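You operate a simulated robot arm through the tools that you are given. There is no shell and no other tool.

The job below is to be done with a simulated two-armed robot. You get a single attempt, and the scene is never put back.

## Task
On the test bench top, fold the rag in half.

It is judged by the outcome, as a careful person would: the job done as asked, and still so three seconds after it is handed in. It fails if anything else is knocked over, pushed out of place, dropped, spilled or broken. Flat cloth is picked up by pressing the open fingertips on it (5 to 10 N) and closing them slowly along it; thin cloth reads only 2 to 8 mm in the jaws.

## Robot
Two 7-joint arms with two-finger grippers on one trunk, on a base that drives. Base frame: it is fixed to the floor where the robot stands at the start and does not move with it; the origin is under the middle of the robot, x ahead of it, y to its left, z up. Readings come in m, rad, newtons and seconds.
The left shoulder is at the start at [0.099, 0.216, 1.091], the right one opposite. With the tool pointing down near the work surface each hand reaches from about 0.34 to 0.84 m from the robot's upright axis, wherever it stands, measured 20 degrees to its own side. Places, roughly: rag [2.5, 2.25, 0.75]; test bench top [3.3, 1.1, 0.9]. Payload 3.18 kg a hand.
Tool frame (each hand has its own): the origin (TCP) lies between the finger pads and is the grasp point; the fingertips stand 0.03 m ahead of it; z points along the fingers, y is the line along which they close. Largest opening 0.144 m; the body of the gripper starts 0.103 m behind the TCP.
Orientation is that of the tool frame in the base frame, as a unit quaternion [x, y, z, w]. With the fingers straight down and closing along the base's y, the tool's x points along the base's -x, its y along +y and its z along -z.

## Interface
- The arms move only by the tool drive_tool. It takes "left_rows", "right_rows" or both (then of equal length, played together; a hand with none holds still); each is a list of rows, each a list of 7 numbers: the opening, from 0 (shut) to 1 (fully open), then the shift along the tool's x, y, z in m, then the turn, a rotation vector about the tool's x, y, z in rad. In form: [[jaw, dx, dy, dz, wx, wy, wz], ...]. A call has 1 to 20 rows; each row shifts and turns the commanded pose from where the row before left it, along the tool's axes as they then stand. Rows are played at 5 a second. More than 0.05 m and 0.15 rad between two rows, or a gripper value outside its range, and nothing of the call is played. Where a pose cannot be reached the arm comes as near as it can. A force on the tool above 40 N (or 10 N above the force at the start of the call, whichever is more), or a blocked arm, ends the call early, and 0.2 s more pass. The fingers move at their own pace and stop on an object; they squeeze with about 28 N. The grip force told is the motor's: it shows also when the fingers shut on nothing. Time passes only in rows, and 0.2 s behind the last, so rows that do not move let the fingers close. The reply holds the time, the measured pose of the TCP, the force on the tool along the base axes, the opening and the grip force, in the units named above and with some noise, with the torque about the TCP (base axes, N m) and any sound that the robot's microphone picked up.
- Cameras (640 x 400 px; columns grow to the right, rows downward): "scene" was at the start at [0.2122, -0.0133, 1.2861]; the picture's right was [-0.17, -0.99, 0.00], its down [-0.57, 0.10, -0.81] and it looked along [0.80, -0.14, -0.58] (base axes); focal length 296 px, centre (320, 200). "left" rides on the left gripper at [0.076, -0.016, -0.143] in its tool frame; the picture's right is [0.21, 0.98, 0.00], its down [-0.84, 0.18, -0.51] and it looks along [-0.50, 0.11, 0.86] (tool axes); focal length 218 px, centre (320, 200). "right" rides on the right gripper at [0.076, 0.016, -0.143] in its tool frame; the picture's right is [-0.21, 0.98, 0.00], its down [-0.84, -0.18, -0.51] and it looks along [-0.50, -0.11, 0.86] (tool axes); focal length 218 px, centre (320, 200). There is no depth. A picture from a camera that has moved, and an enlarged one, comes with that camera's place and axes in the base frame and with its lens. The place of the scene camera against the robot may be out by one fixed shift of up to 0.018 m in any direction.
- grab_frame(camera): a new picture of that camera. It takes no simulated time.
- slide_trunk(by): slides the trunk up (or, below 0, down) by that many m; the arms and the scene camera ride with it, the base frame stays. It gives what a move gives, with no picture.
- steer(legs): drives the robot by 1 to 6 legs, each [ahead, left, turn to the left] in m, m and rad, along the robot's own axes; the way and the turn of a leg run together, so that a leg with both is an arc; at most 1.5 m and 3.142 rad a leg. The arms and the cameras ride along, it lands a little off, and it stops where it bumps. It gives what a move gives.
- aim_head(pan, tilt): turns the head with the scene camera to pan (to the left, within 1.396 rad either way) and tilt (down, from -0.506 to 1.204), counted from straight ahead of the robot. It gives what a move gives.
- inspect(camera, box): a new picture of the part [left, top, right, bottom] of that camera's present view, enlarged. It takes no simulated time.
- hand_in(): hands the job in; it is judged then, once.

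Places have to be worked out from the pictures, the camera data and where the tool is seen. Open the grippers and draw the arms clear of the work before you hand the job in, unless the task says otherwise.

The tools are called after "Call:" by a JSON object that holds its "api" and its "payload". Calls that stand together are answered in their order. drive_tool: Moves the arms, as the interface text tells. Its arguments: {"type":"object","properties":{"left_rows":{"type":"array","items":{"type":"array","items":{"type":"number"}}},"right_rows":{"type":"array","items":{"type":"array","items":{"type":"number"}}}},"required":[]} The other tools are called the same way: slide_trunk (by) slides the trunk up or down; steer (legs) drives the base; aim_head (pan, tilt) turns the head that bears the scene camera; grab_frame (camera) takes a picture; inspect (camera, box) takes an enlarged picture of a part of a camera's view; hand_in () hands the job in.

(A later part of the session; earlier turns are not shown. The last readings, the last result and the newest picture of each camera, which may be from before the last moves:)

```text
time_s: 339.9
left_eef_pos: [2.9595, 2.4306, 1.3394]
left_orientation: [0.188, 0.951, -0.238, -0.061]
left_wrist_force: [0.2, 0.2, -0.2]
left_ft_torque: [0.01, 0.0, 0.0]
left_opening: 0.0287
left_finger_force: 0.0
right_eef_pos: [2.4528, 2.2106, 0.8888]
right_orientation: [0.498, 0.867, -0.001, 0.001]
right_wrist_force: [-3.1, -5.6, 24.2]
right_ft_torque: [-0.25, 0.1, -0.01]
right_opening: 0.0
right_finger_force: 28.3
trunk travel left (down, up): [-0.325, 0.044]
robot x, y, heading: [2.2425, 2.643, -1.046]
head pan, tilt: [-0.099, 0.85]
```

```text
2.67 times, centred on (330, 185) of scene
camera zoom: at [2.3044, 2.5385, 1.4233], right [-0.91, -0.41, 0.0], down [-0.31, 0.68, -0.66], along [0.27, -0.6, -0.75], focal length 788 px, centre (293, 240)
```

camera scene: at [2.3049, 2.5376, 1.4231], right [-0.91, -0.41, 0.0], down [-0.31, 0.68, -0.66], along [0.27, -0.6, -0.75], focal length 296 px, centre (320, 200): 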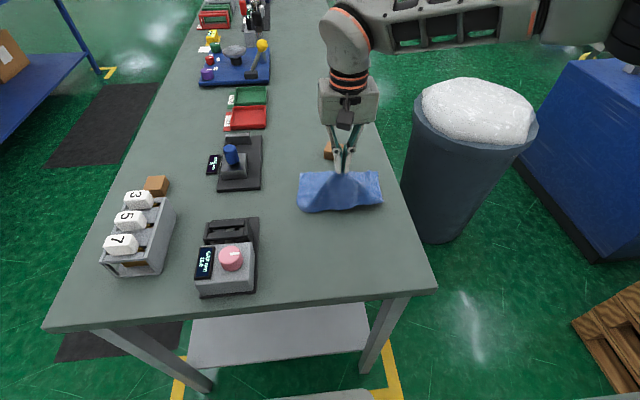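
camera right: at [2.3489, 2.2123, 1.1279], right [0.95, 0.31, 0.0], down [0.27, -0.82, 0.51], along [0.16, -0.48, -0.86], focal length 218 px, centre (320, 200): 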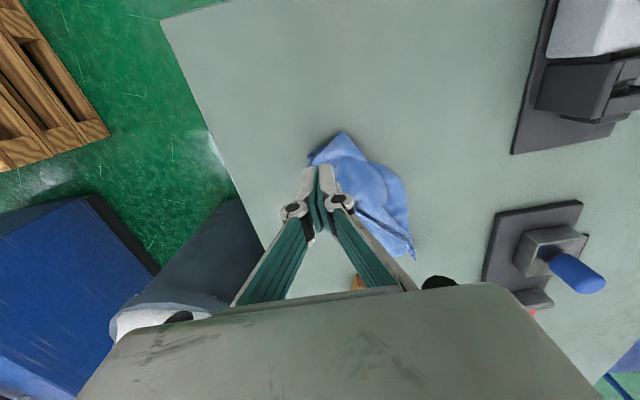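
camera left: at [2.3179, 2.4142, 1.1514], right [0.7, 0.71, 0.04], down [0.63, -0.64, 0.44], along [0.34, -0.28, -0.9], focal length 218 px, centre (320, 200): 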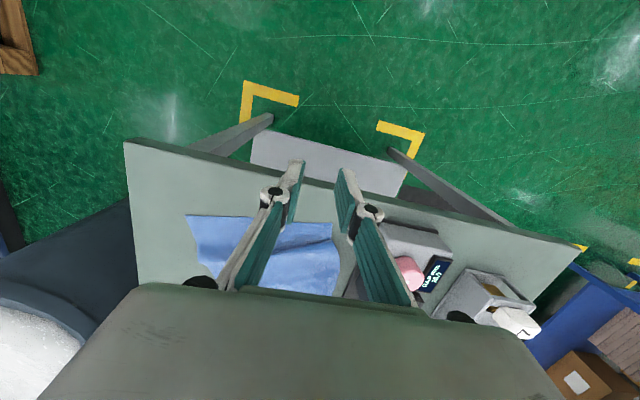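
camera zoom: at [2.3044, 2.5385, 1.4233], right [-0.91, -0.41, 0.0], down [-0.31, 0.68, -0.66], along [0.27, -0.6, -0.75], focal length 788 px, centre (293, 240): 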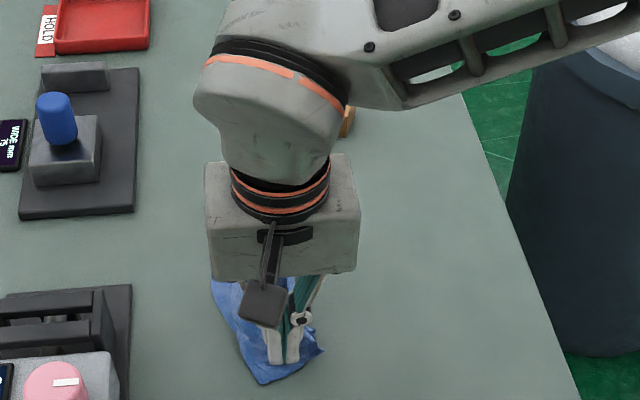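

Force is rising to 24 N, so I lift off and move the hand aside to look.

Call:
{"api": "drive_tool", "payload": {"right_rows": [[0, 0, 0, -0.015, 0, 0, 0], [0.1, 0, 0, -0.04, 0, 0, 0], [0.2, 0, 0, -0.04, 0, 0, 0], [0.2, 0, -0.045, 0, 0, 0, 0], [0.2, 0, -0.045, 0, 0, 0, 0], [0.2, 0, -0.045, 0, 0, 0, 0], [0.2, 0, -0.045, 0, 0, 0, 0]]}}

Call:
{"api": "inspect", "payload": {"camera": "scene", "box": [250, 110, 410, 260]}}

Call:
{"api": "grab_frame", "payload": {"camera": "right"}}

```text
time_s: 341.5
left_eef_pos: [2.9584, 2.4295, 1.339]
left_orientation: [0.188, 0.951, -0.238, -0.061]
left_wrist_force: [-0.7, -0.3, -0.3]
left_ft_torque: [-0.01, -0.06, 0.02]
left_opening: 0.029
left_finger_force: 0.1
right_eef_pos: [2.2984, 2.1199, 0.9814]
right_orientation: [0.498, 0.867, 0.0, 0.0]
right_wrist_force: [-1.2, 0.3, -0.5]
right_ft_torque: [-0.03, -0.06, -0.02]
right_opening: 0.0289
right_finger_force: 0.1
trunk travel left (down, up): [-0.325, 0.044]
robot x, y, heading: [2.2454, 2.6442, -1.044]
head pan, tilt: [-0.099, 0.85]
```

```text
2.67 times, centred on (330, 185) of scene
camera zoom: at [2.3035, 2.5371, 1.4231], right [-0.91, -0.41, 0.0], down [-0.31, 0.69, -0.66], along [0.27, -0.6, -0.75], focal length 788 px, centre (293, 240)
```

zoom: 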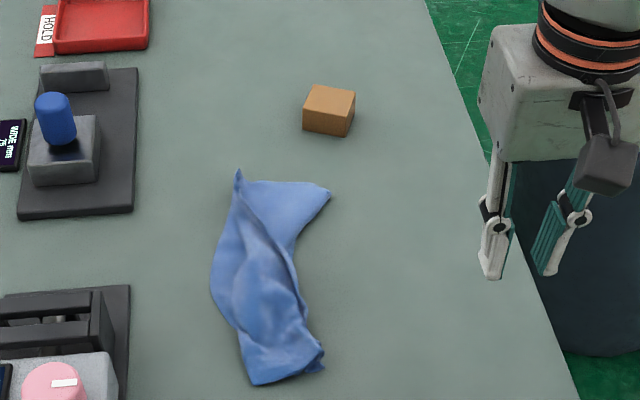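

```text
taken
camera right: at [2.2741, 2.1937, 1.1235], right [0.95, 0.31, 0.0], down [0.27, -0.82, 0.51], along [0.16, -0.48, -0.86], focal length 218 px, centre (320, 200)
```

right: 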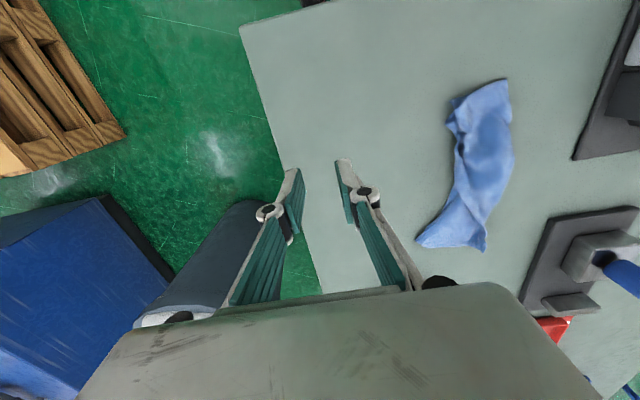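

The folded strip is straight now, about 0.25 m long, but bunched to 6–8 cm at its near half. I'll spread it: press closed fingertips on its middle and open them sideways, starting near the near end.

Call:
{"api": "drive_tool", "payload": {"right_rows": [[0, 0, 0.044, 0, 0, 0, 0], [0, 0, 0.044, 0, 0, 0, 0], [0, 0, 0.044, 0, 0, 0, 0], [0, 0, 0.042, 0, 0, 0, 0], [0, 0, 0, 0.04, 0, 0, 0], [0, 0, 0, 0.04, 0, 0, 0], [0, 0, 0, 0.006, 0, 0, 0], [0, 0, 0, 0, 0, 0, 0]]}}

Call:
{"api": "inspect", "payload": {"camera": "right", "box": [220, 90, 420, 215]}}

```text
time_s: 343.3
left_eef_pos: [2.9596, 2.4301, 1.3382]
left_orientation: [0.188, 0.951, -0.238, -0.062]
left_wrist_force: [0.4, 0.3, 0.2]
left_ft_torque: [-0.02, 0.04, -0.01]
left_opening: 0.0288
left_finger_force: 0.1
right_eef_pos: [2.4488, 2.2067, 0.8945]
right_orientation: [0.498, 0.867, 0.0, 0.0]
right_wrist_force: [-0.7, -1.1, 0.7]
right_ft_torque: [0.01, 0.03, 0.02]
right_opening: 0.0
right_finger_force: 28.0
trunk travel left (down, up): [-0.325, 0.044]
robot x, y, heading: [2.2399, 2.6429, -1.047]
head pan, tilt: [-0.099, 0.85]
```

```text
3.20 times, centred on (320, 152) of right
camera zoom: at [2.4249, 2.2804, 1.0384], right [0.95, 0.31, 0.0], down [0.27, -0.82, 0.51], along [0.16, -0.48, -0.86], focal length 698 px, centre (320, 352)
```

zoom: 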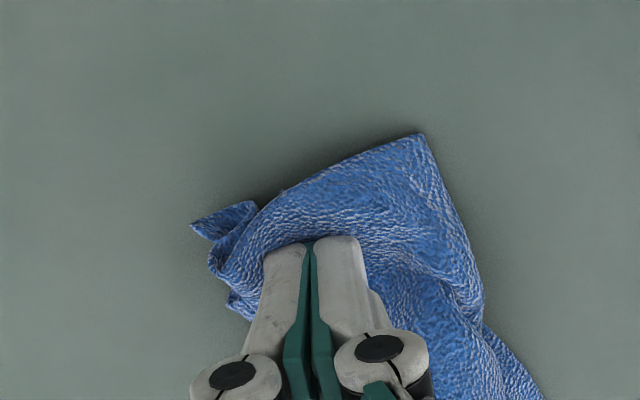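

I press to get some force and then open the fingers.

Call:
{"api": "drive_tool", "payload": {"right_rows": [[0, 0, 0, 0.0015, 0, 0, 0], [0, 0, 0, 0.0015, 0, 0, 0], [0, 0, 0, 0.0008, 0, 0, 0], [0, 0, 0, 0, 0, 0, 0]]}}

```text
time_s: 344.3
left_eef_pos: [2.9602, 2.43, 1.3387]
left_orientation: [0.187, 0.951, -0.238, -0.062]
left_wrist_force: [-0.1, 0.1, -0.2]
left_ft_torque: [0.04, 0.01, 0.0]
left_opening: 0.0288
left_finger_force: 0.0
right_eef_pos: [2.4487, 2.2076, 0.8926]
right_orientation: [0.499, 0.867, 0.0, 0.0]
right_wrist_force: [0.2, -0.5, -0.2]
right_ft_torque: [0.0, 0.01, -0.01]
right_opening: 0.0003
right_finger_force: 27.5
trunk travel left (down, up): [-0.325, 0.044]
robot x, y, heading: [2.2477, 2.6383, -1.045]
head pan, tilt: [-0.099, 0.85]
```

Call:
{"api": "drive_tool", "payload": {"right_rows": [[0, 0, 0, 0.0015, 0, 0, 0], [0, 0, 0, 0.001, 0, 0, 0], [0, 0, 0, 0, 0, 0, 0]]}}

```text
time_s: 345.1
left_eef_pos: [2.9598, 2.4294, 1.3379]
left_orientation: [0.188, 0.951, -0.238, -0.062]
left_wrist_force: [0.1, 0.0, -0.6]
left_ft_torque: [-0.01, 0.0, 0.06]
left_opening: 0.0287
left_finger_force: 0.1
right_eef_pos: [2.4487, 2.2064, 0.8908]
right_orientation: [0.497, 0.868, 0.001, -0.001]
right_wrist_force: [1.0, 0.2, 3.9]
right_ft_torque: [-0.06, 0.0, -0.01]
right_opening: 0.0
right_finger_force: 27.2
trunk travel left (down, up): [-0.325, 0.044]
robot x, y, heading: [2.2469, 2.6452, -1.044]
head pan, tilt: [-0.099, 0.85]
```

Contact (3.9 N). I press 1 mm more and open the jaws slowly to spread the cloth.

Call:
{"api": "drive_tool", "payload": {"right_rows": [[0.02, 0, 0, 0.001, 0, 0, 0], [0.06, 0, 0, 0, 0, 0, 0], [0.1, 0, 0, 0.0003, 0, 0, 0], [0.15, 0, 0, 0, 0, 0, 0], [0.2, 0, 0, 0.0003, 0, 0, 0], [0.25, 0, 0, 0, 0, 0, 0], [0.3, 0, 0, 0.0003, 0, 0, 0], [0.35, 0, 0, 0, 0, 0, 0], [0.4, 0, 0, 0.0003, 0, 0, 0], [0.45, 0, 0, 0, 0, 0, 0], [0.5, 0, 0, 0.0003, 0, 0, 0]]}}

Call:
{"api": "inspect", "payload": {"camera": "right", "box": [200, 70, 460, 220]}}

```text
time_s: 347.5
left_eef_pos: [2.9597, 2.4309, 1.3391]
left_orientation: [0.189, 0.951, -0.238, -0.062]
left_wrist_force: [-0.9, 0.3, 0.9]
left_ft_torque: [0.02, -0.02, 0.0]
left_opening: 0.0289
left_finger_force: 0.1
right_eef_pos: [2.449, 2.2079, 0.8868]
right_orientation: [0.498, 0.867, 0.0, 0.001]
right_wrist_force: [-0.5, -0.7, 5.0]
right_ft_torque: [-0.01, 0.02, 0.0]
right_opening: 0.0757
right_finger_force: 0.0
trunk travel left (down, up): [-0.325, 0.044]
robot x, y, heading: [2.2418, 2.6423, -1.05]
head pan, tilt: [-0.099, 0.85]
```

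```text
2.46 times, centred on (330, 145) of right
camera zoom: at [2.424, 2.2808, 1.0303], right [0.95, 0.31, 0.0], down [0.27, -0.82, 0.51], along [0.16, -0.48, -0.86], focal length 537 px, centre (295, 335)
```

zoom: 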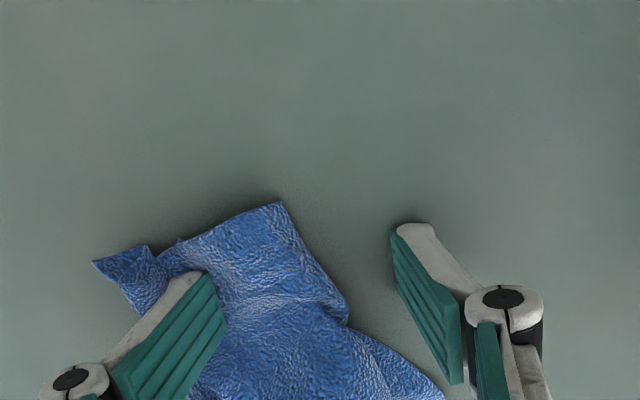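

One finger slipped off, so the near end just shifted. I lift and look at the whole again.

Call:
{"api": "drive_tool", "payload": {"right_rows": [[0.5, 0, 0, -0.02, 0, 0, 0], [0.4, 0, 0, -0.04, 0, 0, 0], [0.3, 0, 0, -0.04, 0, 0, 0], [0.25, 0, -0.045, 0, 0, 0, 0], [0.25, 0, -0.045, 0, 0, 0, 0], [0.25, 0, -0.045, 0, 0, 0, 0], [0.25, 0, -0.045, 0, 0, 0, 0]]}}

Call:
{"api": "inspect", "payload": {"camera": "scene", "box": [270, 130, 390, 260]}}

Call:
{"api": "inspect", "payload": {"camera": "right", "box": [370, 60, 550, 270]}}

```text
time_s: 349.1
left_eef_pos: [2.9583, 2.4293, 1.3391]
left_orientation: [0.189, 0.951, -0.238, -0.061]
left_wrist_force: [-0.6, 0.0, 0.0]
left_ft_torque: [0.04, -0.02, 0.03]
left_opening: 0.0288
left_finger_force: 0.1
right_eef_pos: [2.2919, 2.1133, 0.9889]
right_orientation: [0.497, 0.868, 0.001, 0.0]
right_wrist_force: [-0.6, -1.0, -0.2]
right_ft_torque: [0.03, -0.06, -0.02]
right_opening: 0.036
right_finger_force: 0.0
trunk travel left (down, up): [-0.325, 0.044]
robot x, y, heading: [2.2417, 2.6426, -1.047]
head pan, tilt: [-0.099, 0.85]
```

```text
3.08 times, centred on (330, 195) of scene
camera zoom: at [2.3034, 2.5369, 1.4231], right [-0.91, -0.41, 0.0], down [-0.31, 0.69, -0.66], along [0.27, -0.6, -0.75], focal length 909 px, centre (289, 215)
```

zoom: 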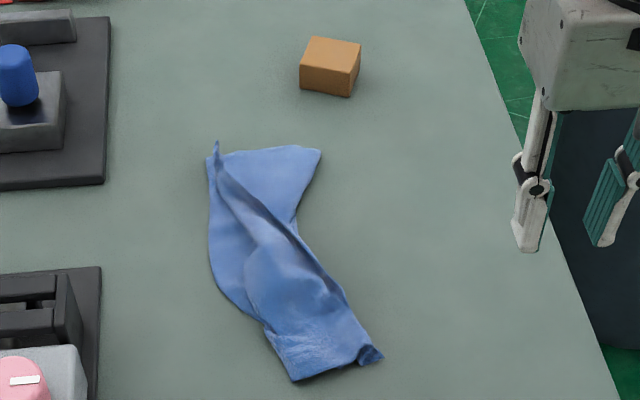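

```text
1.90 times, centred on (460, 165) of right
camera zoom: at [2.2673, 2.1886, 1.1313], right [0.95, 0.31, 0.0], down [0.27, -0.82, 0.51], along [0.16, -0.48, -0.86], focal length 416 px, centre (53, 267)
```

zoom: 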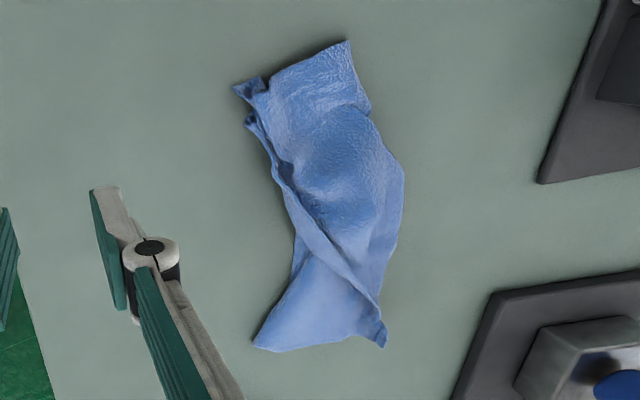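

Now I understand: the far half is folded properly, but the near-right corner slid back to the right side, so the near half is bunched rather than folded. I'll pull the near-right corner out to the right first, then carry it over again. I turn the hand 90 degrees for that.

Call:
{"api": "drive_tool", "payload": {"right_rows": [[0.25, 0, 0, 0, 0, 0, 0.1428], [0.25, 0, 0, 0, 0, 0, 0.1428], [0.25, 0, 0, 0, 0, 0, 0.1428], [0.25, 0, 0, 0, 0, 0, 0.1428], [0.25, 0, 0, 0, 0, 0, 0.1428], [0.25, 0, 0, 0, 0, 0, 0.1428], [0.25, 0, 0, 0, 0, 0, 0.1428], [0.25, 0, 0, 0, 0, 0, 0.1428], [0.25, 0, 0, 0, 0, 0, 0.1428], [0.25, 0, 0, 0, 0, 0, 0.1428], [0.25, 0, 0, 0, 0, 0, 0.1428], [0.25, 0.045, -0.01, 0, 0, 0, 0], [0.25, 0.04, -0.01, 0, 0, 0, 0]]}}

Call:
{"api": "grab_frame", "payload": {"camera": "right"}}

Call:
{"api": "inspect", "payload": {"camera": "right", "box": [220, 40, 420, 200]}}

```text
time_s: 351.9
left_eef_pos: [2.9597, 2.4306, 1.3376]
left_orientation: [0.188, 0.951, -0.238, -0.061]
left_wrist_force: [-0.6, -0.3, -0.5]
left_ft_torque: [-0.02, 0.01, -0.01]
left_opening: 0.029
left_finger_force: 0.1
right_eef_pos: [2.3565, 2.1759, 0.9881]
right_orientation: [0.965, 0.26, 0.0, -0.001]
right_wrist_force: [0.8, 0.3, -1.5]
right_ft_torque: [0.01, 0.02, -0.02]
right_opening: 0.0359
right_finger_force: 0.1
trunk travel left (down, up): [-0.325, 0.044]
robot x, y, heading: [2.2463, 2.6419, -1.046]
head pan, tilt: [-0.099, 0.85]
```

```text
taken
camera right: at [2.4307, 2.2002, 1.1308], right [0.31, -0.95, 0.0], down [-0.82, -0.27, 0.51], along [-0.48, -0.16, -0.86], focal length 218 px, centre (320, 200)
```

right: 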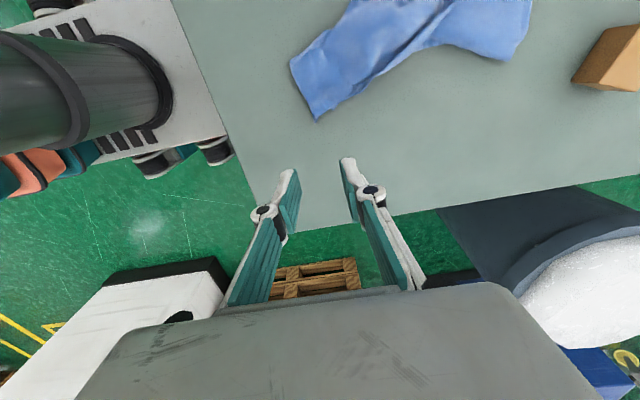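

```text
2.50 times, centred on (320, 120) of right
camera zoom: at [2.4307, 2.2002, 1.1308], right [0.31, -0.95, 0.0], down [-0.82, -0.27, 0.51], along [-0.48, -0.16, -0.86], focal length 546 px, centre (320, 400)
```

zoom: 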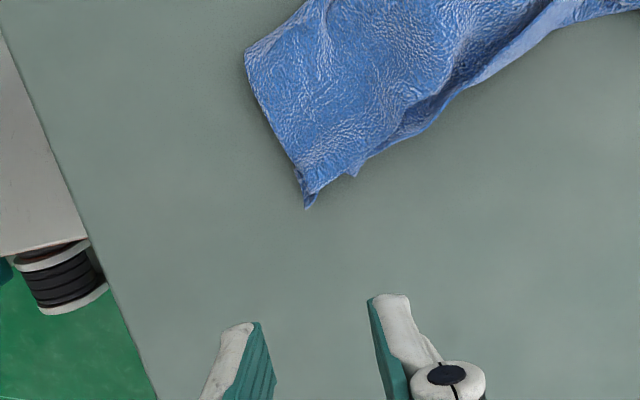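

The near-right tip points right, 3–4 cm left of the TCP. I straddle and grip it.

Call:
{"api": "drive_tool", "payload": {"right_rows": [[0.28, 0.02, 0.002, 0.02, 0, 0, 0], [0.28, 0.018, 0.002, 0.025, 0, 0, 0], [0.28, 0, 0, 0.025, 0, 0, 0], [0.28, 0, 0, 0.022, 0, 0, 0], [0.28, 0, 0, 0.003, 0, 0, 0], [0.2, 0, 0, 0, 0, 0, 0], [0.14, 0, 0, 0, 0, 0, 0], [0.08, 0, 0, 0, 0, 0, 0], [0.04, 0, 0, 0, 0, 0, 0], [0.0, 0, 0, 0, 0, 0, 0], [0.0, 0, 0, 0, 0, 0, 0]]}}

Call:
{"api": "inspect", "payload": {"camera": "right", "box": [220, 70, 420, 215]}}

```text
time_s: 354.3
left_eef_pos: [2.9596, 2.4305, 1.3371]
left_orientation: [0.188, 0.951, -0.238, -0.062]
left_wrist_force: [-0.7, 0.6, 0.7]
left_ft_torque: [0.0, -0.02, 0.0]
left_opening: 0.0289
left_finger_force: 0.1
right_eef_pos: [2.3904, 2.1923, 0.8941]
right_orientation: [0.965, 0.261, 0.0, 0.0]
right_wrist_force: [1.5, 1.2, 2.8]
right_ft_torque: [-0.11, -0.18, 0.0]
right_opening: 0.0012
right_finger_force: 23.0
trunk travel left (down, up): [-0.325, 0.044]
robot x, y, heading: [2.2441, 2.6457, -1.047]
head pan, tilt: [-0.099, 0.85]
```

```text
2.76 times, centred on (320, 142) of right
camera zoom: at [2.4658, 2.2171, 1.0359], right [0.31, -0.95, 0.0], down [-0.82, -0.27, 0.51], along [-0.48, -0.16, -0.86], focal length 602 px, centre (320, 359)
```

zoom: 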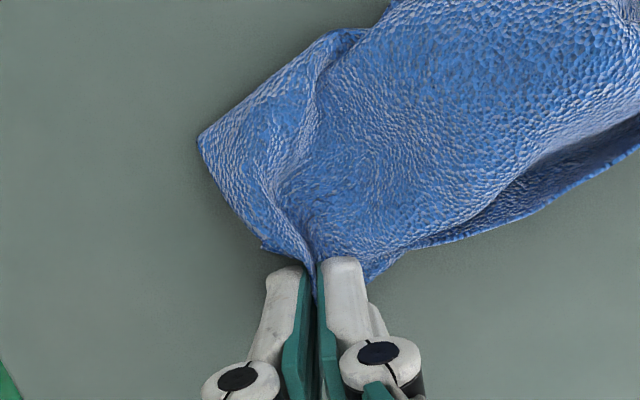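

Gripped. I lift it 6 cm and pull to the right to see what unfolds.

Call:
{"api": "drive_tool", "payload": {"right_rows": [[0, 0, 0, -0.02, 0, 0, 0], [0, -0.005, 0, -0.02, 0, 0, 0], [0, -0.01, -0.003, -0.02, 0, 0, 0], [0, -0.015, -0.004, 0, 0, 0, 0], [0, -0.015, -0.004, 0, 0, 0, 0], [0, -0.015, -0.004, 0, 0, 0, 0]]}}

Call:
{"api": "inspect", "payload": {"camera": "scene", "box": [270, 120, 410, 260]}}

Call:
{"api": "grab_frame", "payload": {"camera": "right"}}

```text
time_s: 355.7
left_eef_pos: [2.9588, 2.4298, 1.339]
left_orientation: [0.188, 0.951, -0.24, -0.061]
left_wrist_force: [0.3, 0.2, -0.5]
left_ft_torque: [0.03, -0.01, 0.02]
left_opening: 0.0285
left_finger_force: 0.1
right_eef_pos: [2.3319, 2.1739, 0.9529]
right_orientation: [0.965, 0.261, 0.0, 0.0]
right_wrist_force: [-0.7, -0.1, -0.2]
right_ft_torque: [-0.01, -0.03, 0.0]
right_opening: 0.0016
right_finger_force: 24.3
trunk travel left (down, up): [-0.325, 0.044]
robot x, y, heading: [2.2449, 2.6408, -1.046]
head pan, tilt: [-0.099, 0.85]
```

```text
2.86 times, centred on (340, 190) of scene
camera zoom: at [2.3045, 2.5373, 1.4231], right [-0.91, -0.41, 0.0], down [-0.31, 0.68, -0.66], along [0.27, -0.6, -0.75], focal length 844 px, centre (263, 229)
```

zoom: 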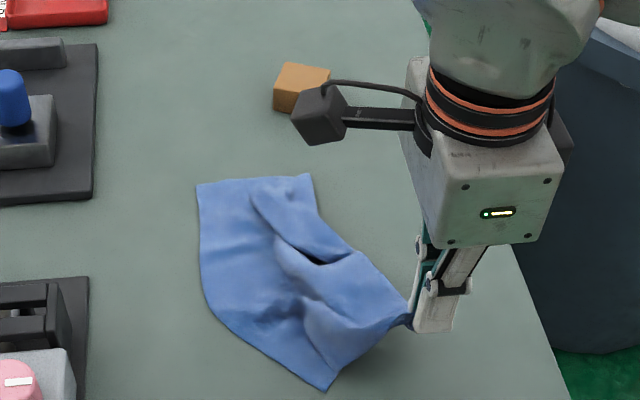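

```text
taken
camera right: at [2.4064, 2.1987, 1.0958], right [0.31, -0.95, 0.0], down [-0.82, -0.27, 0.51], along [-0.48, -0.16, -0.86], focal length 218 px, centre (320, 200)
```

right: 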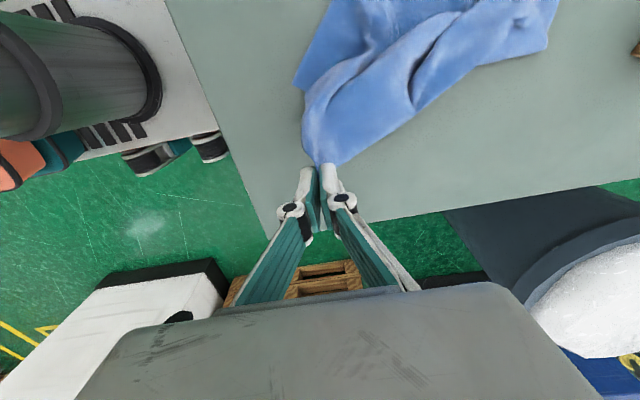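

The near-right corner is out again. I pull it a bit further right and low so the near half lies flat, before carrying it over.

Call:
{"api": "drive_tool", "payload": {"right_rows": [[0, -0.015, -0.004, 0.012, 0, 0, 0], [0, -0.015, -0.004, 0.012, 0, 0, 0], [0, -0.015, -0.004, 0.012, 0, 0, 0], [0, -0.013, -0.004, 0.012, 0, 0, 0], [0, 0, 0, 0, 0, 0, 0]]}}

Call:
{"api": "inspect", "payload": {"camera": "scene", "box": [270, 120, 410, 260]}}

```text
time_s: 356.9
left_eef_pos: [2.9603, 2.431, 1.3382]
left_orientation: [0.187, 0.951, -0.239, -0.062]
left_wrist_force: [0.1, -0.6, -0.3]
left_ft_torque: [-0.05, 0.02, -0.02]
left_opening: 0.0285
left_finger_force: 0.1
right_eef_pos: [2.2739, 2.158, 0.9055]
right_orientation: [0.965, 0.261, -0.001, 0.0]
right_wrist_force: [0.1, -0.4, -1.0]
right_ft_torque: [0.04, 0.03, -0.04]
right_opening: 0.0049
right_finger_force: 31.2
trunk travel left (down, up): [-0.325, 0.044]
robot x, y, heading: [2.2464, 2.639, -1.048]
head pan, tilt: [-0.099, 0.85]
```

```text
2.86 times, centred on (340, 190) of scene
camera zoom: at [2.3055, 2.5376, 1.4231], right [-0.91, -0.41, 0.0], down [-0.31, 0.68, -0.66], along [0.27, -0.6, -0.75], focal length 844 px, centre (263, 229)
```

zoom: 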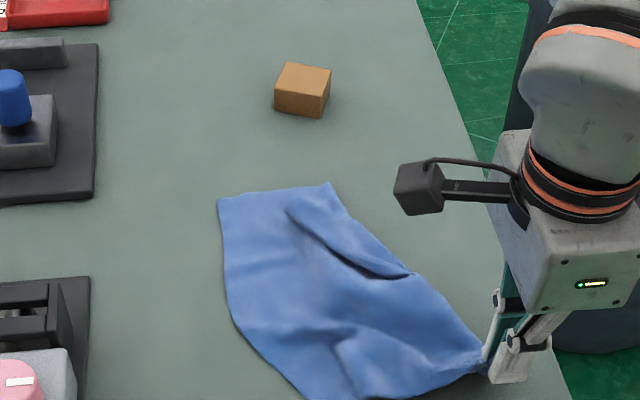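

Call:
{"api": "inspect", "payload": {"camera": "scene", "box": [260, 140, 440, 300]}}

Call:
{"api": "grab_frame", "payload": {"camera": "right"}}

```text
2.50 times, centred on (350, 220) of scene
camera zoom: at [2.3055, 2.5376, 1.4231], right [-0.91, -0.41, 0.0], down [-0.31, 0.68, -0.66], along [0.27, -0.6, -0.75], focal length 739 px, centre (245, 150)
```

zoom: 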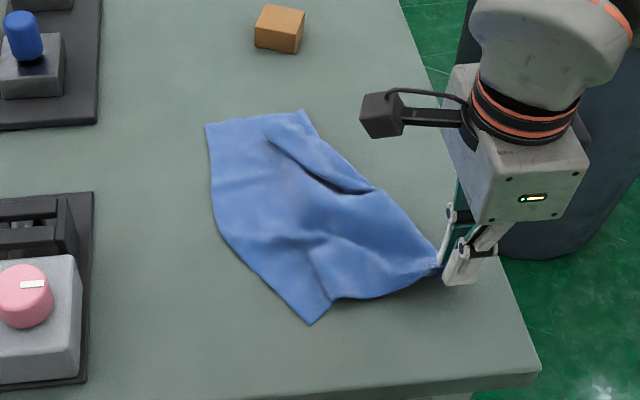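

```text
taken
camera right: at [2.3487, 2.1826, 1.048], right [0.31, -0.95, 0.0], down [-0.82, -0.27, 0.51], along [-0.48, -0.16, -0.86], focal length 218 px, centre (320, 200)
```

right: 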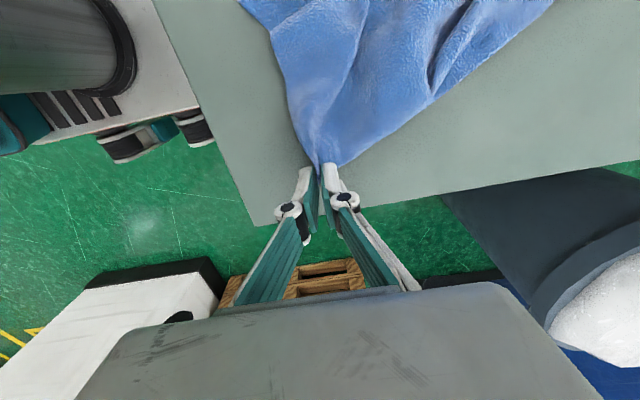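

The near half is flat with the corner gripped at the right. I carry it over to the near-left corner (about (0.41,-0.08)).

Call:
{"api": "drive_tool", "payload": {"right_rows": [[0, 0.006, 0, -0.02, 0, 0, 0], [0, 0.011, 0, -0.022, 0, 0, 0], [0, 0.015, -0.001, -0.018, 0, 0, 0], [0, 0.017, -0.001, -0.01, 0, 0, 0], [0, 0.017, -0.001, 0, 0, 0, 0], [0, 0.016, -0.001, 0.01, 0, 0, 0], [0, 0.014, -0.001, 0.018, 0, 0, 0], [0, 0.011, -0.002, 0.02, 0, 0, 0], [0, 0.008, -0.001, 0.018, 0, 0, 0], [0, 0.005, -0.001, 0.008, 0, 0, 0]]}}

Call:
{"api": "inspect", "payload": {"camera": "scene", "box": [260, 140, 440, 300]}}

Call:
{"api": "grab_frame", "payload": {"camera": "right"}}

```text
time_s: 359.1
left_eef_pos: [2.9604, 2.4294, 1.3378]
left_orientation: [0.188, 0.951, -0.239, -0.062]
left_wrist_force: [0.6, -0.1, -0.2]
left_ft_torque: [0.0, -0.01, -0.02]
left_opening: 0.0291
left_finger_force: 0.1
right_eef_pos: [2.3734, 2.2283, 0.9009]
right_orientation: [0.965, 0.261, -0.001, -0.001]
right_wrist_force: [0.0, -0.3, 1.1]
right_ft_torque: [-0.03, 0.0, -0.02]
right_opening: 0.0023
right_finger_force: 30.5
trunk travel left (down, up): [-0.325, 0.044]
robot x, y, heading: [2.2449, 2.6431, -1.049]
head pan, tilt: [-0.099, 0.85]
```

```text
2.50 times, centred on (350, 220) of scene
camera zoom: at [2.3051, 2.5375, 1.4231], right [-0.91, -0.41, 0.0], down [-0.31, 0.68, -0.66], along [0.27, -0.6, -0.75], focal length 739 px, centre (245, 150)
```

zoom: 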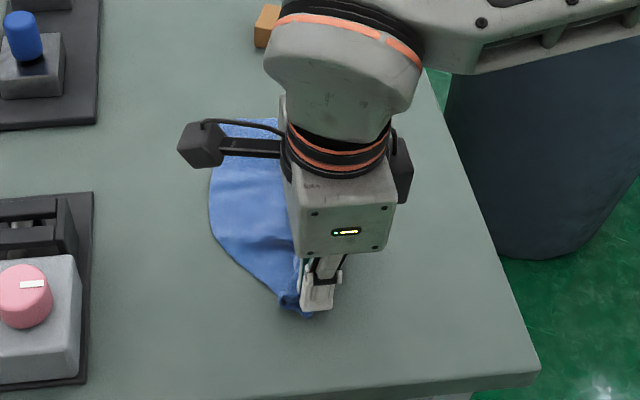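

```text
taken
camera right: at [2.4479, 2.2521, 1.0432], right [0.31, -0.95, 0.0], down [-0.82, -0.27, 0.51], along [-0.48, -0.16, -0.86], focal length 218 px, centre (320, 200)
```

right: 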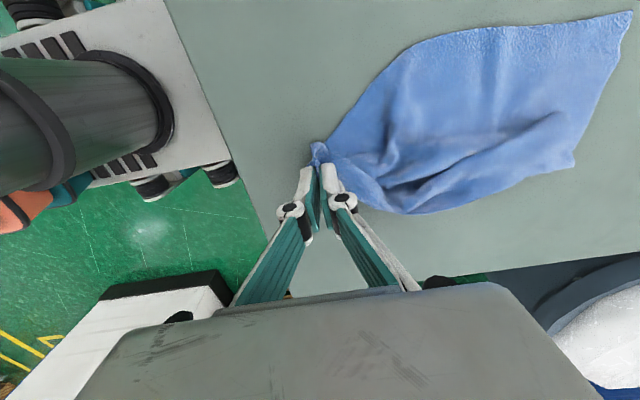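

The near corners coincide again. I set down and release; next the far-right corner has to follow to the far-left.

Call:
{"api": "drive_tool", "payload": {"right_rows": [[0, 0.004, 0, 0.005, 0, 0, 0], [0.04, 0, 0, 0.001, 0, 0, 0], [0.1, 0, 0, 0, 0, 0, 0], [0.2, 0, 0, -0.001, 0, 0, 0], [0.25, 0, 0, -0.01, 0, 0, 0], [0.25, 0, 0, -0.035, 0, 0, 0], [0.25, 0, 0, -0.04, 0, 0, 0], [0.25, -0.03, 0.035, 0, 0, 0, 0], [0.25, -0.03, 0.035, 0, 0, 0, 0], [0.25, -0.03, 0.035, 0, 0, 0, 0]]}}

Call:
{"api": "inspect", "payload": {"camera": "scene", "box": [260, 140, 440, 300]}}

Call:
{"api": "grab_frame", "payload": {"camera": "right"}}

```text
time_s: 361.3
left_eef_pos: [2.9599, 2.4285, 1.338]
left_orientation: [0.188, 0.951, -0.238, -0.062]
left_wrist_force: [0.1, 0.0, 0.3]
left_ft_torque: [0.06, 0.02, 0.0]
left_opening: 0.0286
left_finger_force: 0.0
right_eef_pos: [2.3497, 2.0911, 0.9796]
right_orientation: [0.965, 0.261, -0.001, -0.001]
right_wrist_force: [-1.2, -0.5, 0.7]
right_ft_torque: [0.07, -0.01, -0.04]
right_opening: 0.0361
right_finger_force: 0.0
trunk travel left (down, up): [-0.325, 0.044]
robot x, y, heading: [2.2454, 2.6412, -1.051]
head pan, tilt: [-0.099, 0.85]
```

```text
2.50 times, centred on (350, 220) of scene
camera zoom: at [2.3045, 2.5364, 1.423], right [-0.91, -0.41, 0.0], down [-0.31, 0.69, -0.66], along [0.27, -0.6, -0.75], focal length 739 px, centre (245, 150)
```

zoom: 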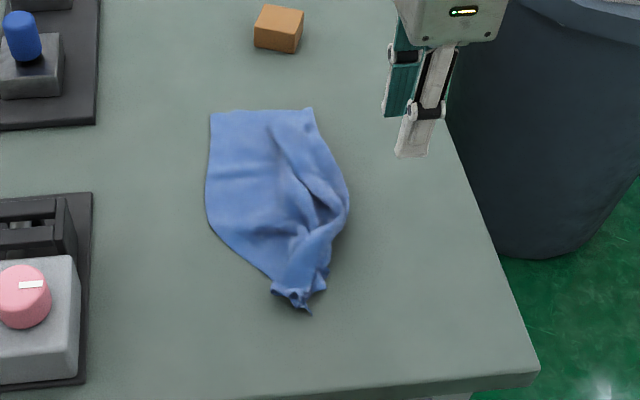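

```text
taken
camera right: at [2.4242, 2.1148, 1.1226], right [0.31, -0.95, 0.0], down [-0.82, -0.27, 0.51], along [-0.48, -0.16, -0.86], focal length 218 px, centre (320, 200)
```

right: 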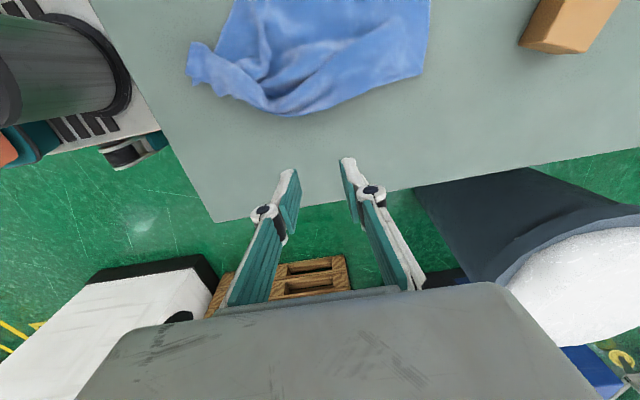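

Call:
{"api": "inspect", "payload": {"camera": "right", "box": [170, 0, 450, 140]}}

Call:
{"api": "inspect", "payload": {"camera": "scene", "box": [330, 175, 410, 275]}}

```text
2.29 times, centred on (310, 70) of right
camera zoom: at [2.4242, 2.1148, 1.1226], right [0.31, -0.95, 0.0], down [-0.82, -0.27, 0.51], along [-0.48, -0.16, -0.86], focal length 499 px, centre (343, 497)
```

zoom: 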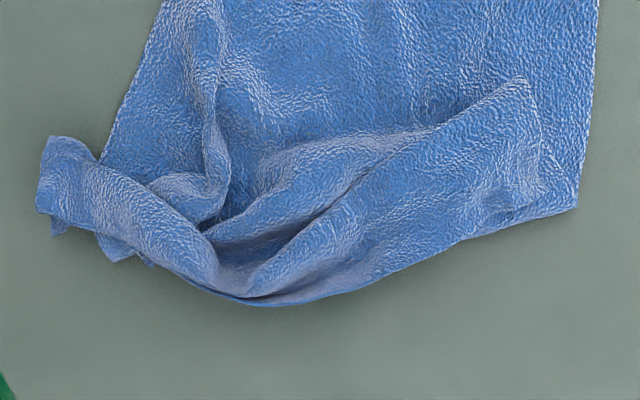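

```text
4.00 times, centred on (370, 225) of scene
camera zoom: at [2.3045, 2.5364, 1.423], right [-0.91, -0.41, 0.0], down [-0.31, 0.69, -0.66], along [0.27, -0.6, -0.75], focal length 1182 px, centre (120, 100)
```

zoom: 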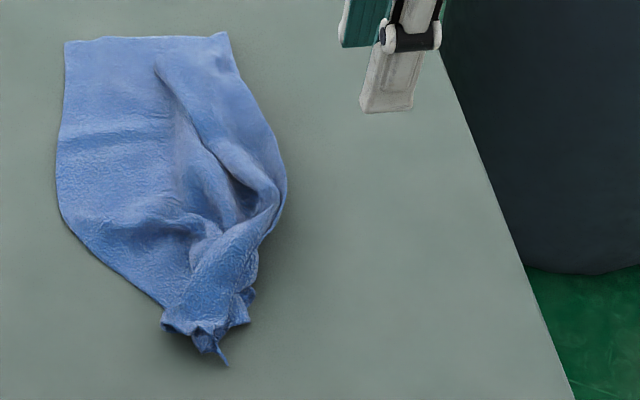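

The far-right corner of the upper layer lies at about (0.622,-0.078), 7 cm short of the far-left corner (0.657,-0.014). I go there, press lightly and pinch the upper layer.

Call:
{"api": "drive_tool", "payload": {"right_rows": [[0.18, 0.028, 0.03, 0, 0, 0, 0], [0.18, 0.028, 0.031, 0, 0, 0, 0], [0.18, 0.028, 0.03, 0, 0, 0, 0], [0.18, 0, 0, 0.03, 0, 0, 0], [0.18, 0, 0, 0.02, 0, 0, 0]]}}

Call:
{"api": "inspect", "payload": {"camera": "right", "box": [200, 40, 440, 215]}}

```text
time_s: 362.5
left_eef_pos: [2.9606, 2.4297, 1.3374]
left_orientation: [0.189, 0.951, -0.239, -0.062]
left_wrist_force: [0.3, 0.1, -0.9]
left_ft_torque: [-0.01, 0.02, 0.01]
left_opening: 0.029
left_finger_force: 0.0
right_eef_pos: [2.4688, 2.0578, 0.9307]
right_orientation: [0.965, 0.262, 0.001, 0.0]
right_wrist_force: [0.0, -0.9, -0.2]
right_ft_torque: [-0.01, 0.02, 0.0]
right_opening: 0.0259
right_finger_force: 0.0
trunk travel left (down, up): [-0.325, 0.044]
robot x, y, heading: [2.2468, 2.6422, -1.047]
head pan, tilt: [-0.099, 0.85]
```

```text
2.29 times, centred on (320, 128) of right
camera zoom: at [2.5438, 2.081, 1.0733], right [0.31, -0.95, 0.0], down [-0.82, -0.27, 0.51], along [-0.48, -0.16, -0.86], focal length 499 px, centre (320, 366)
```

zoom: 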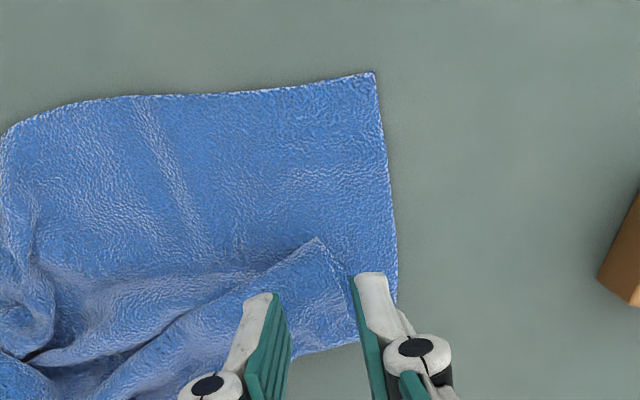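

The tip is 1.8 cm from the TCP. I move 6 mm further in, narrow the jaws and descend to light contact.

Call:
{"api": "drive_tool", "payload": {"right_rows": [[0.14, -0.006, 0, 0.02, 0, 0, 0], [0.14, 0, 0, 0.012, 0, 0, 0], [0.14, 0, 0, 0.004, 0, 0, 0], [0.14, 0, 0, 0.0015, 0, 0, 0], [0.14, 0, 0, 0, 0, 0, 0]]}}

```text
time_s: 363.7
left_eef_pos: [2.9597, 2.4297, 1.3382]
left_orientation: [0.188, 0.951, -0.238, -0.062]
left_wrist_force: [0.0, 0.2, 0.4]
left_ft_torque: [-0.02, -0.02, 0.02]
left_opening: 0.0286
left_finger_force: 0.0
right_eef_pos: [2.4634, 2.054, 0.8933]
right_orientation: [0.965, 0.261, 0.0, 0.0]
right_wrist_force: [0.4, 0.2, 1.2]
right_ft_torque: [0.0, -0.04, 0.02]
right_opening: 0.0201
right_finger_force: 0.1
trunk travel left (down, up): [-0.325, 0.044]
robot x, y, heading: [2.2439, 2.6442, -1.048]
head pan, tilt: [-0.099, 0.85]
```

Call:
{"api": "drive_tool", "payload": {"right_rows": [[0.14, 0, 0, 0.001, 0, 0, 0], [0.14, 0, 0, 0.0005, 0, 0, 0], [0.13, 0, 0, 0, 0, 0, 0], [0.12, 0, 0, 0.0002, 0, 0, 0], [0.11, 0, 0, 0, 0, 0, 0], [0.1, 0, 0, 0.0002, 0, 0, 0], [0.09, 0, 0, 0, 0, 0, 0], [0.08, 0, 0, 0.0002, 0, 0, 0], [0.07, 0, 0, 0, 0, 0, 0]]}}

Call:
{"api": "inspect", "payload": {"camera": "right", "box": [200, 60, 440, 215]}}

```text
time_s: 365.7
left_eef_pos: [2.959, 2.4298, 1.339]
left_orientation: [0.188, 0.951, -0.238, -0.062]
left_wrist_force: [-0.2, 0.0, -0.7]
left_ft_torque: [-0.03, 0.01, 0.01]
left_opening: 0.0288
left_finger_force: 0.1
right_eef_pos: [2.464, 2.0534, 0.8911]
right_orientation: [0.965, 0.262, 0.0, -0.001]
right_wrist_force: [0.2, -0.2, 0.8]
right_ft_torque: [-0.02, 0.03, 0.01]
right_opening: 0.0101
right_finger_force: 0.1
trunk travel left (down, up): [-0.325, 0.044]
robot x, y, heading: [2.2418, 2.6416, -1.045]
head pan, tilt: [-0.099, 0.85]
```

```text
2.58 times, centred on (320, 138) of right
camera zoom: at [2.5393, 2.0782, 1.0337], right [0.31, -0.95, 0.0], down [-0.82, -0.27, 0.51], along [-0.48, -0.16, -0.86], focal length 563 px, centre (320, 361)
```

zoom: 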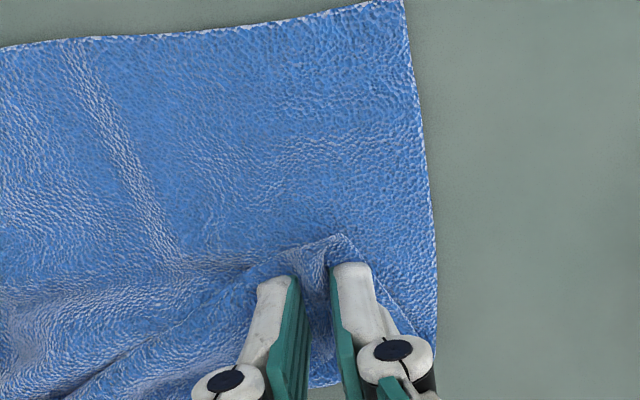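

A ridge of the upper layer rises between the fingers. I press a touch more and close.

Call:
{"api": "drive_tool", "payload": {"right_rows": [[0.065, 0, 0, 0.001, 0, 0, 0], [0.055, 0, 0, 0, 0, 0, 0], [0.045, 0, 0, 0, 0, 0, 0], [0.035, 0, 0, 0.0003, 0, 0, 0], [0.025, 0, 0, 0, 0, 0, 0], [0.01, 0, 0, 0, 0, 0, 0], [0.0, 0, 0, 0, 0, 0, 0], [0.0, 0, 0, 0, 0, 0, 0]]}}

Call:
{"api": "inspect", "payload": {"camera": "right", "box": [200, 60, 440, 215]}}

```text
time_s: 367.5
left_eef_pos: [2.9595, 2.4307, 1.339]
left_orientation: [0.188, 0.951, -0.238, -0.062]
left_wrist_force: [0.7, 0.0, -1.1]
left_ft_torque: [0.0, 0.02, 0.01]
left_opening: 0.0289
left_finger_force: 0.2
right_eef_pos: [2.464, 2.0542, 0.8897]
right_orientation: [0.965, 0.261, 0.0, -0.001]
right_wrist_force: [-0.9, 0.8, 7.1]
right_ft_torque: [0.08, 0.08, 0.02]
right_opening: 0.0005
right_finger_force: 25.4
trunk travel left (down, up): [-0.325, 0.044]
robot x, y, heading: [2.2448, 2.6399, -1.045]
head pan, tilt: [-0.099, 0.85]
```

```text
2.58 times, centred on (320, 138) of right
camera zoom: at [2.5389, 2.0781, 1.0324], right [0.31, -0.95, 0.0], down [-0.82, -0.27, 0.51], along [-0.48, -0.16, -0.86], focal length 563 px, centre (320, 361)
```

zoom: 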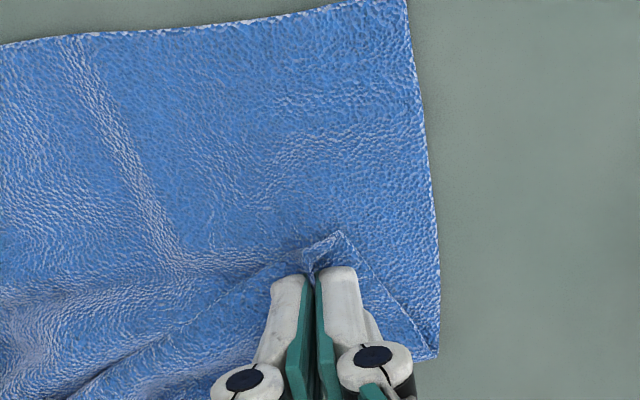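

I lift 1.5 cm and move it toward the far-left corner, checking the grip.

Call:
{"api": "drive_tool", "payload": {"right_rows": [[0, 0, 0, -0.012, 0, 0, 0], [0, 0.004, 0.003, -0.006, 0, 0, 0], [0, 0.008, 0.005, 0, 0, 0, 0]]}}

Call:
{"api": "inspect", "payload": {"camera": "right", "box": [200, 60, 440, 215]}}

```text
time_s: 368.3
left_eef_pos: [2.9604, 2.4302, 1.3382]
left_orientation: [0.188, 0.951, -0.238, -0.063]
left_wrist_force: [-1.4, 0.4, -0.1]
left_ft_torque: [-0.02, -0.03, 0.01]
left_opening: 0.0288
left_finger_force: 0.1
right_eef_pos: [2.4789, 2.0526, 0.9073]
right_orientation: [0.965, 0.261, -0.001, -0.001]
right_wrist_force: [-0.9, 2.0, 0.5]
right_ft_torque: [0.0, -0.02, -0.01]
right_opening: 0.0033
right_finger_force: 24.9
trunk travel left (down, up): [-0.325, 0.044]
robot x, y, heading: [2.2467, 2.6463, -1.05]
head pan, tilt: [-0.099, 0.85]
```

```text
2.58 times, centred on (320, 138) of right
camera zoom: at [2.5542, 2.077, 1.0508], right [0.31, -0.95, 0.0], down [-0.82, -0.27, 0.51], along [-0.48, -0.16, -0.86], focal length 563 px, centre (320, 361)
```

zoom: 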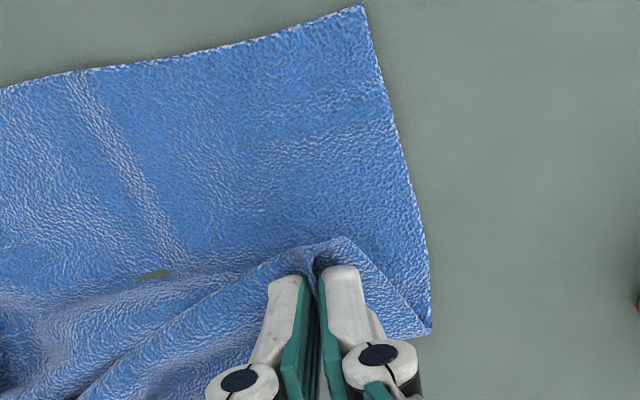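

It holds just the upper layer (3.3 mm). I carry it 5.5 cm left and 2 cm forward onto the far-left corner, then lower.

Call:
{"api": "drive_tool", "payload": {"right_rows": [[0, 0.011, 0.004, -0.008, 0, 0, 0], [0, 0.012, 0.004, 0, 0, 0, 0], [0, 0.012, 0.004, 0, 0, 0, 0], [0, 0.011, 0.004, 0.004, 0, 0, 0], [0, 0.009, 0.003, 0.008, 0, 0, 0], [0, 0, 0, 0.01, 0, 0, 0]]}}

Call:
{"api": "inspect", "payload": {"camera": "right", "box": [180, 40, 440, 215]}}

Call:
{"api": "inspect", "payload": {"camera": "scene", "box": [260, 120, 420, 270]}}

```text
time_s: 369.7
left_eef_pos: [2.9597, 2.4302, 1.3382]
left_orientation: [0.189, 0.951, -0.239, -0.062]
left_wrist_force: [-0.1, -1.2, 0.4]
left_ft_torque: [0.03, 0.02, 0.0]
left_opening: 0.0287
left_finger_force: 0.0
right_eef_pos: [2.5368, 2.0633, 0.8936]
right_orientation: [0.965, 0.262, -0.001, 0.0]
right_wrist_force: [-0.2, 0.6, 1.9]
right_ft_torque: [0.03, -0.03, 0.0]
right_opening: 0.0027
right_finger_force: 33.3
trunk travel left (down, up): [-0.325, 0.044]
robot x, y, heading: [2.2485, 2.6442, -1.047]
head pan, tilt: [-0.099, 0.85]
```

```text
2.29 times, centred on (310, 128) of right
camera zoom: at [2.6108, 2.088, 1.0357], right [0.31, -0.95, 0.0], down [-0.82, -0.27, 0.51], along [-0.48, -0.16, -0.86], focal length 499 px, centre (343, 366)
```

zoom: 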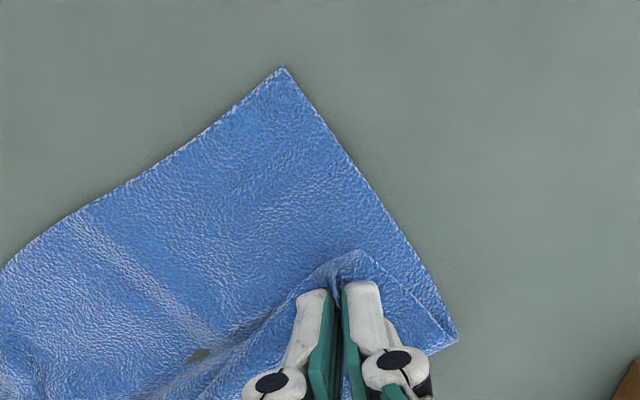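

```text
2.67 times, centred on (340, 195) of scene
camera zoom: at [2.3048, 2.5373, 1.4231], right [-0.91, -0.41, 0.0], down [-0.31, 0.68, -0.66], along [0.27, -0.6, -0.75], focal length 788 px, centre (267, 213)
```

zoom: 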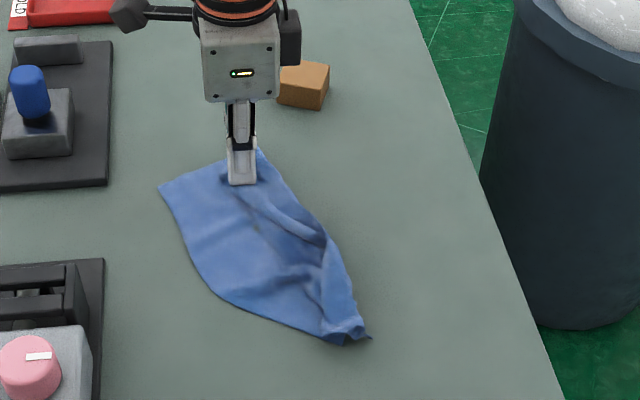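

Pulling low drags both layers along. The geometry says there's slack, so I lift the corner higher to free it, and then lay it over in an arc onto the far-left corner.

Call:
{"api": "drive_tool", "payload": {"right_rows": [[0, -0.006, 0, -0.025, 0, 0, 0], [0, -0.004, 0, -0.028, 0, 0, 0], [0, 0.004, 0.001, -0.025, 0, 0, 0], [0, 0.012, 0.001, -0.01, 0, 0, 0], [0, 0.017, 0.001, 0.002, 0, 0, 0], [0, 0.018, 0.001, 0.014, 0, 0, 0], [0, 0.013, 0.001, 0.022, 0, 0, 0], [0, 0.008, 0.001, 0.026, 0, 0, 0]]}}

Call:
{"api": "inspect", "payload": {"camera": "right", "box": [180, 40, 440, 215]}}

Call:
{"api": "inspect", "payload": {"camera": "scene", "box": [260, 120, 420, 270]}}

```text
time_s: 371.5
left_eef_pos: [2.9597, 2.4306, 1.338]
left_orientation: [0.188, 0.951, -0.238, -0.061]
left_wrist_force: [0.4, 0.4, 0.1]
left_ft_torque: [-0.01, 0.0, 0.0]
left_opening: 0.0291
left_finger_force: 0.1
right_eef_pos: [2.5931, 2.0911, 0.9192]
right_orientation: [0.965, 0.261, 0.0, -0.001]
right_wrist_force: [-0.2, 0.4, -0.1]
right_ft_torque: [-0.04, 0.02, -0.01]
right_opening: 0.0055
right_finger_force: 24.5
trunk travel left (down, up): [-0.325, 0.044]
robot x, y, heading: [2.2443, 2.6412, -1.044]
head pan, tilt: [-0.099, 0.85]
```

```text
2.29 times, centred on (310, 128) of right
camera zoom: at [2.6681, 2.1154, 1.0612], right [0.31, -0.95, 0.0], down [-0.82, -0.27, 0.51], along [-0.48, -0.16, -0.86], focal length 499 px, centre (343, 366)
```

zoom: 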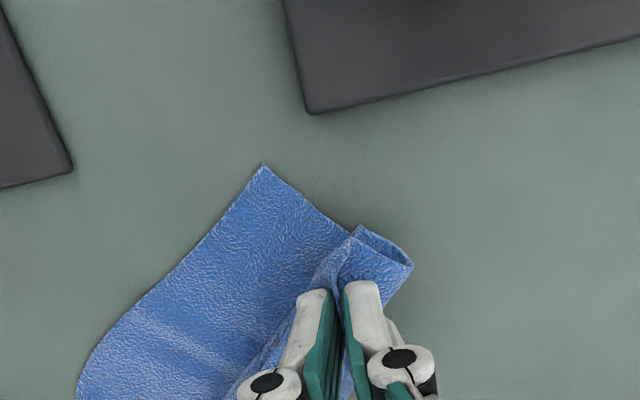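

```text
2.67 times, centred on (340, 195) of scene
camera zoom: at [2.3056, 2.5373, 1.423], right [-0.91, -0.41, 0.0], down [-0.31, 0.68, -0.66], along [0.27, -0.6, -0.75], focal length 788 px, centre (267, 213)
```

zoom: 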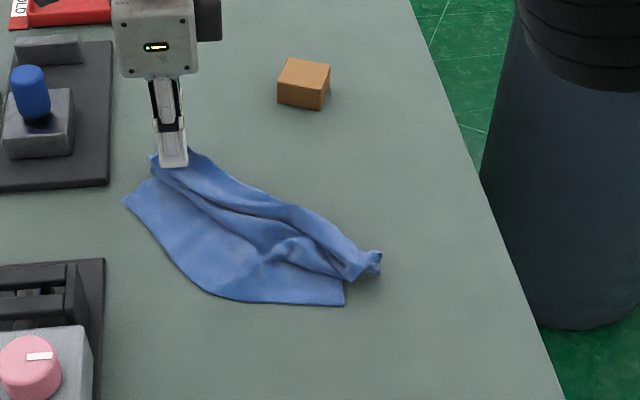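

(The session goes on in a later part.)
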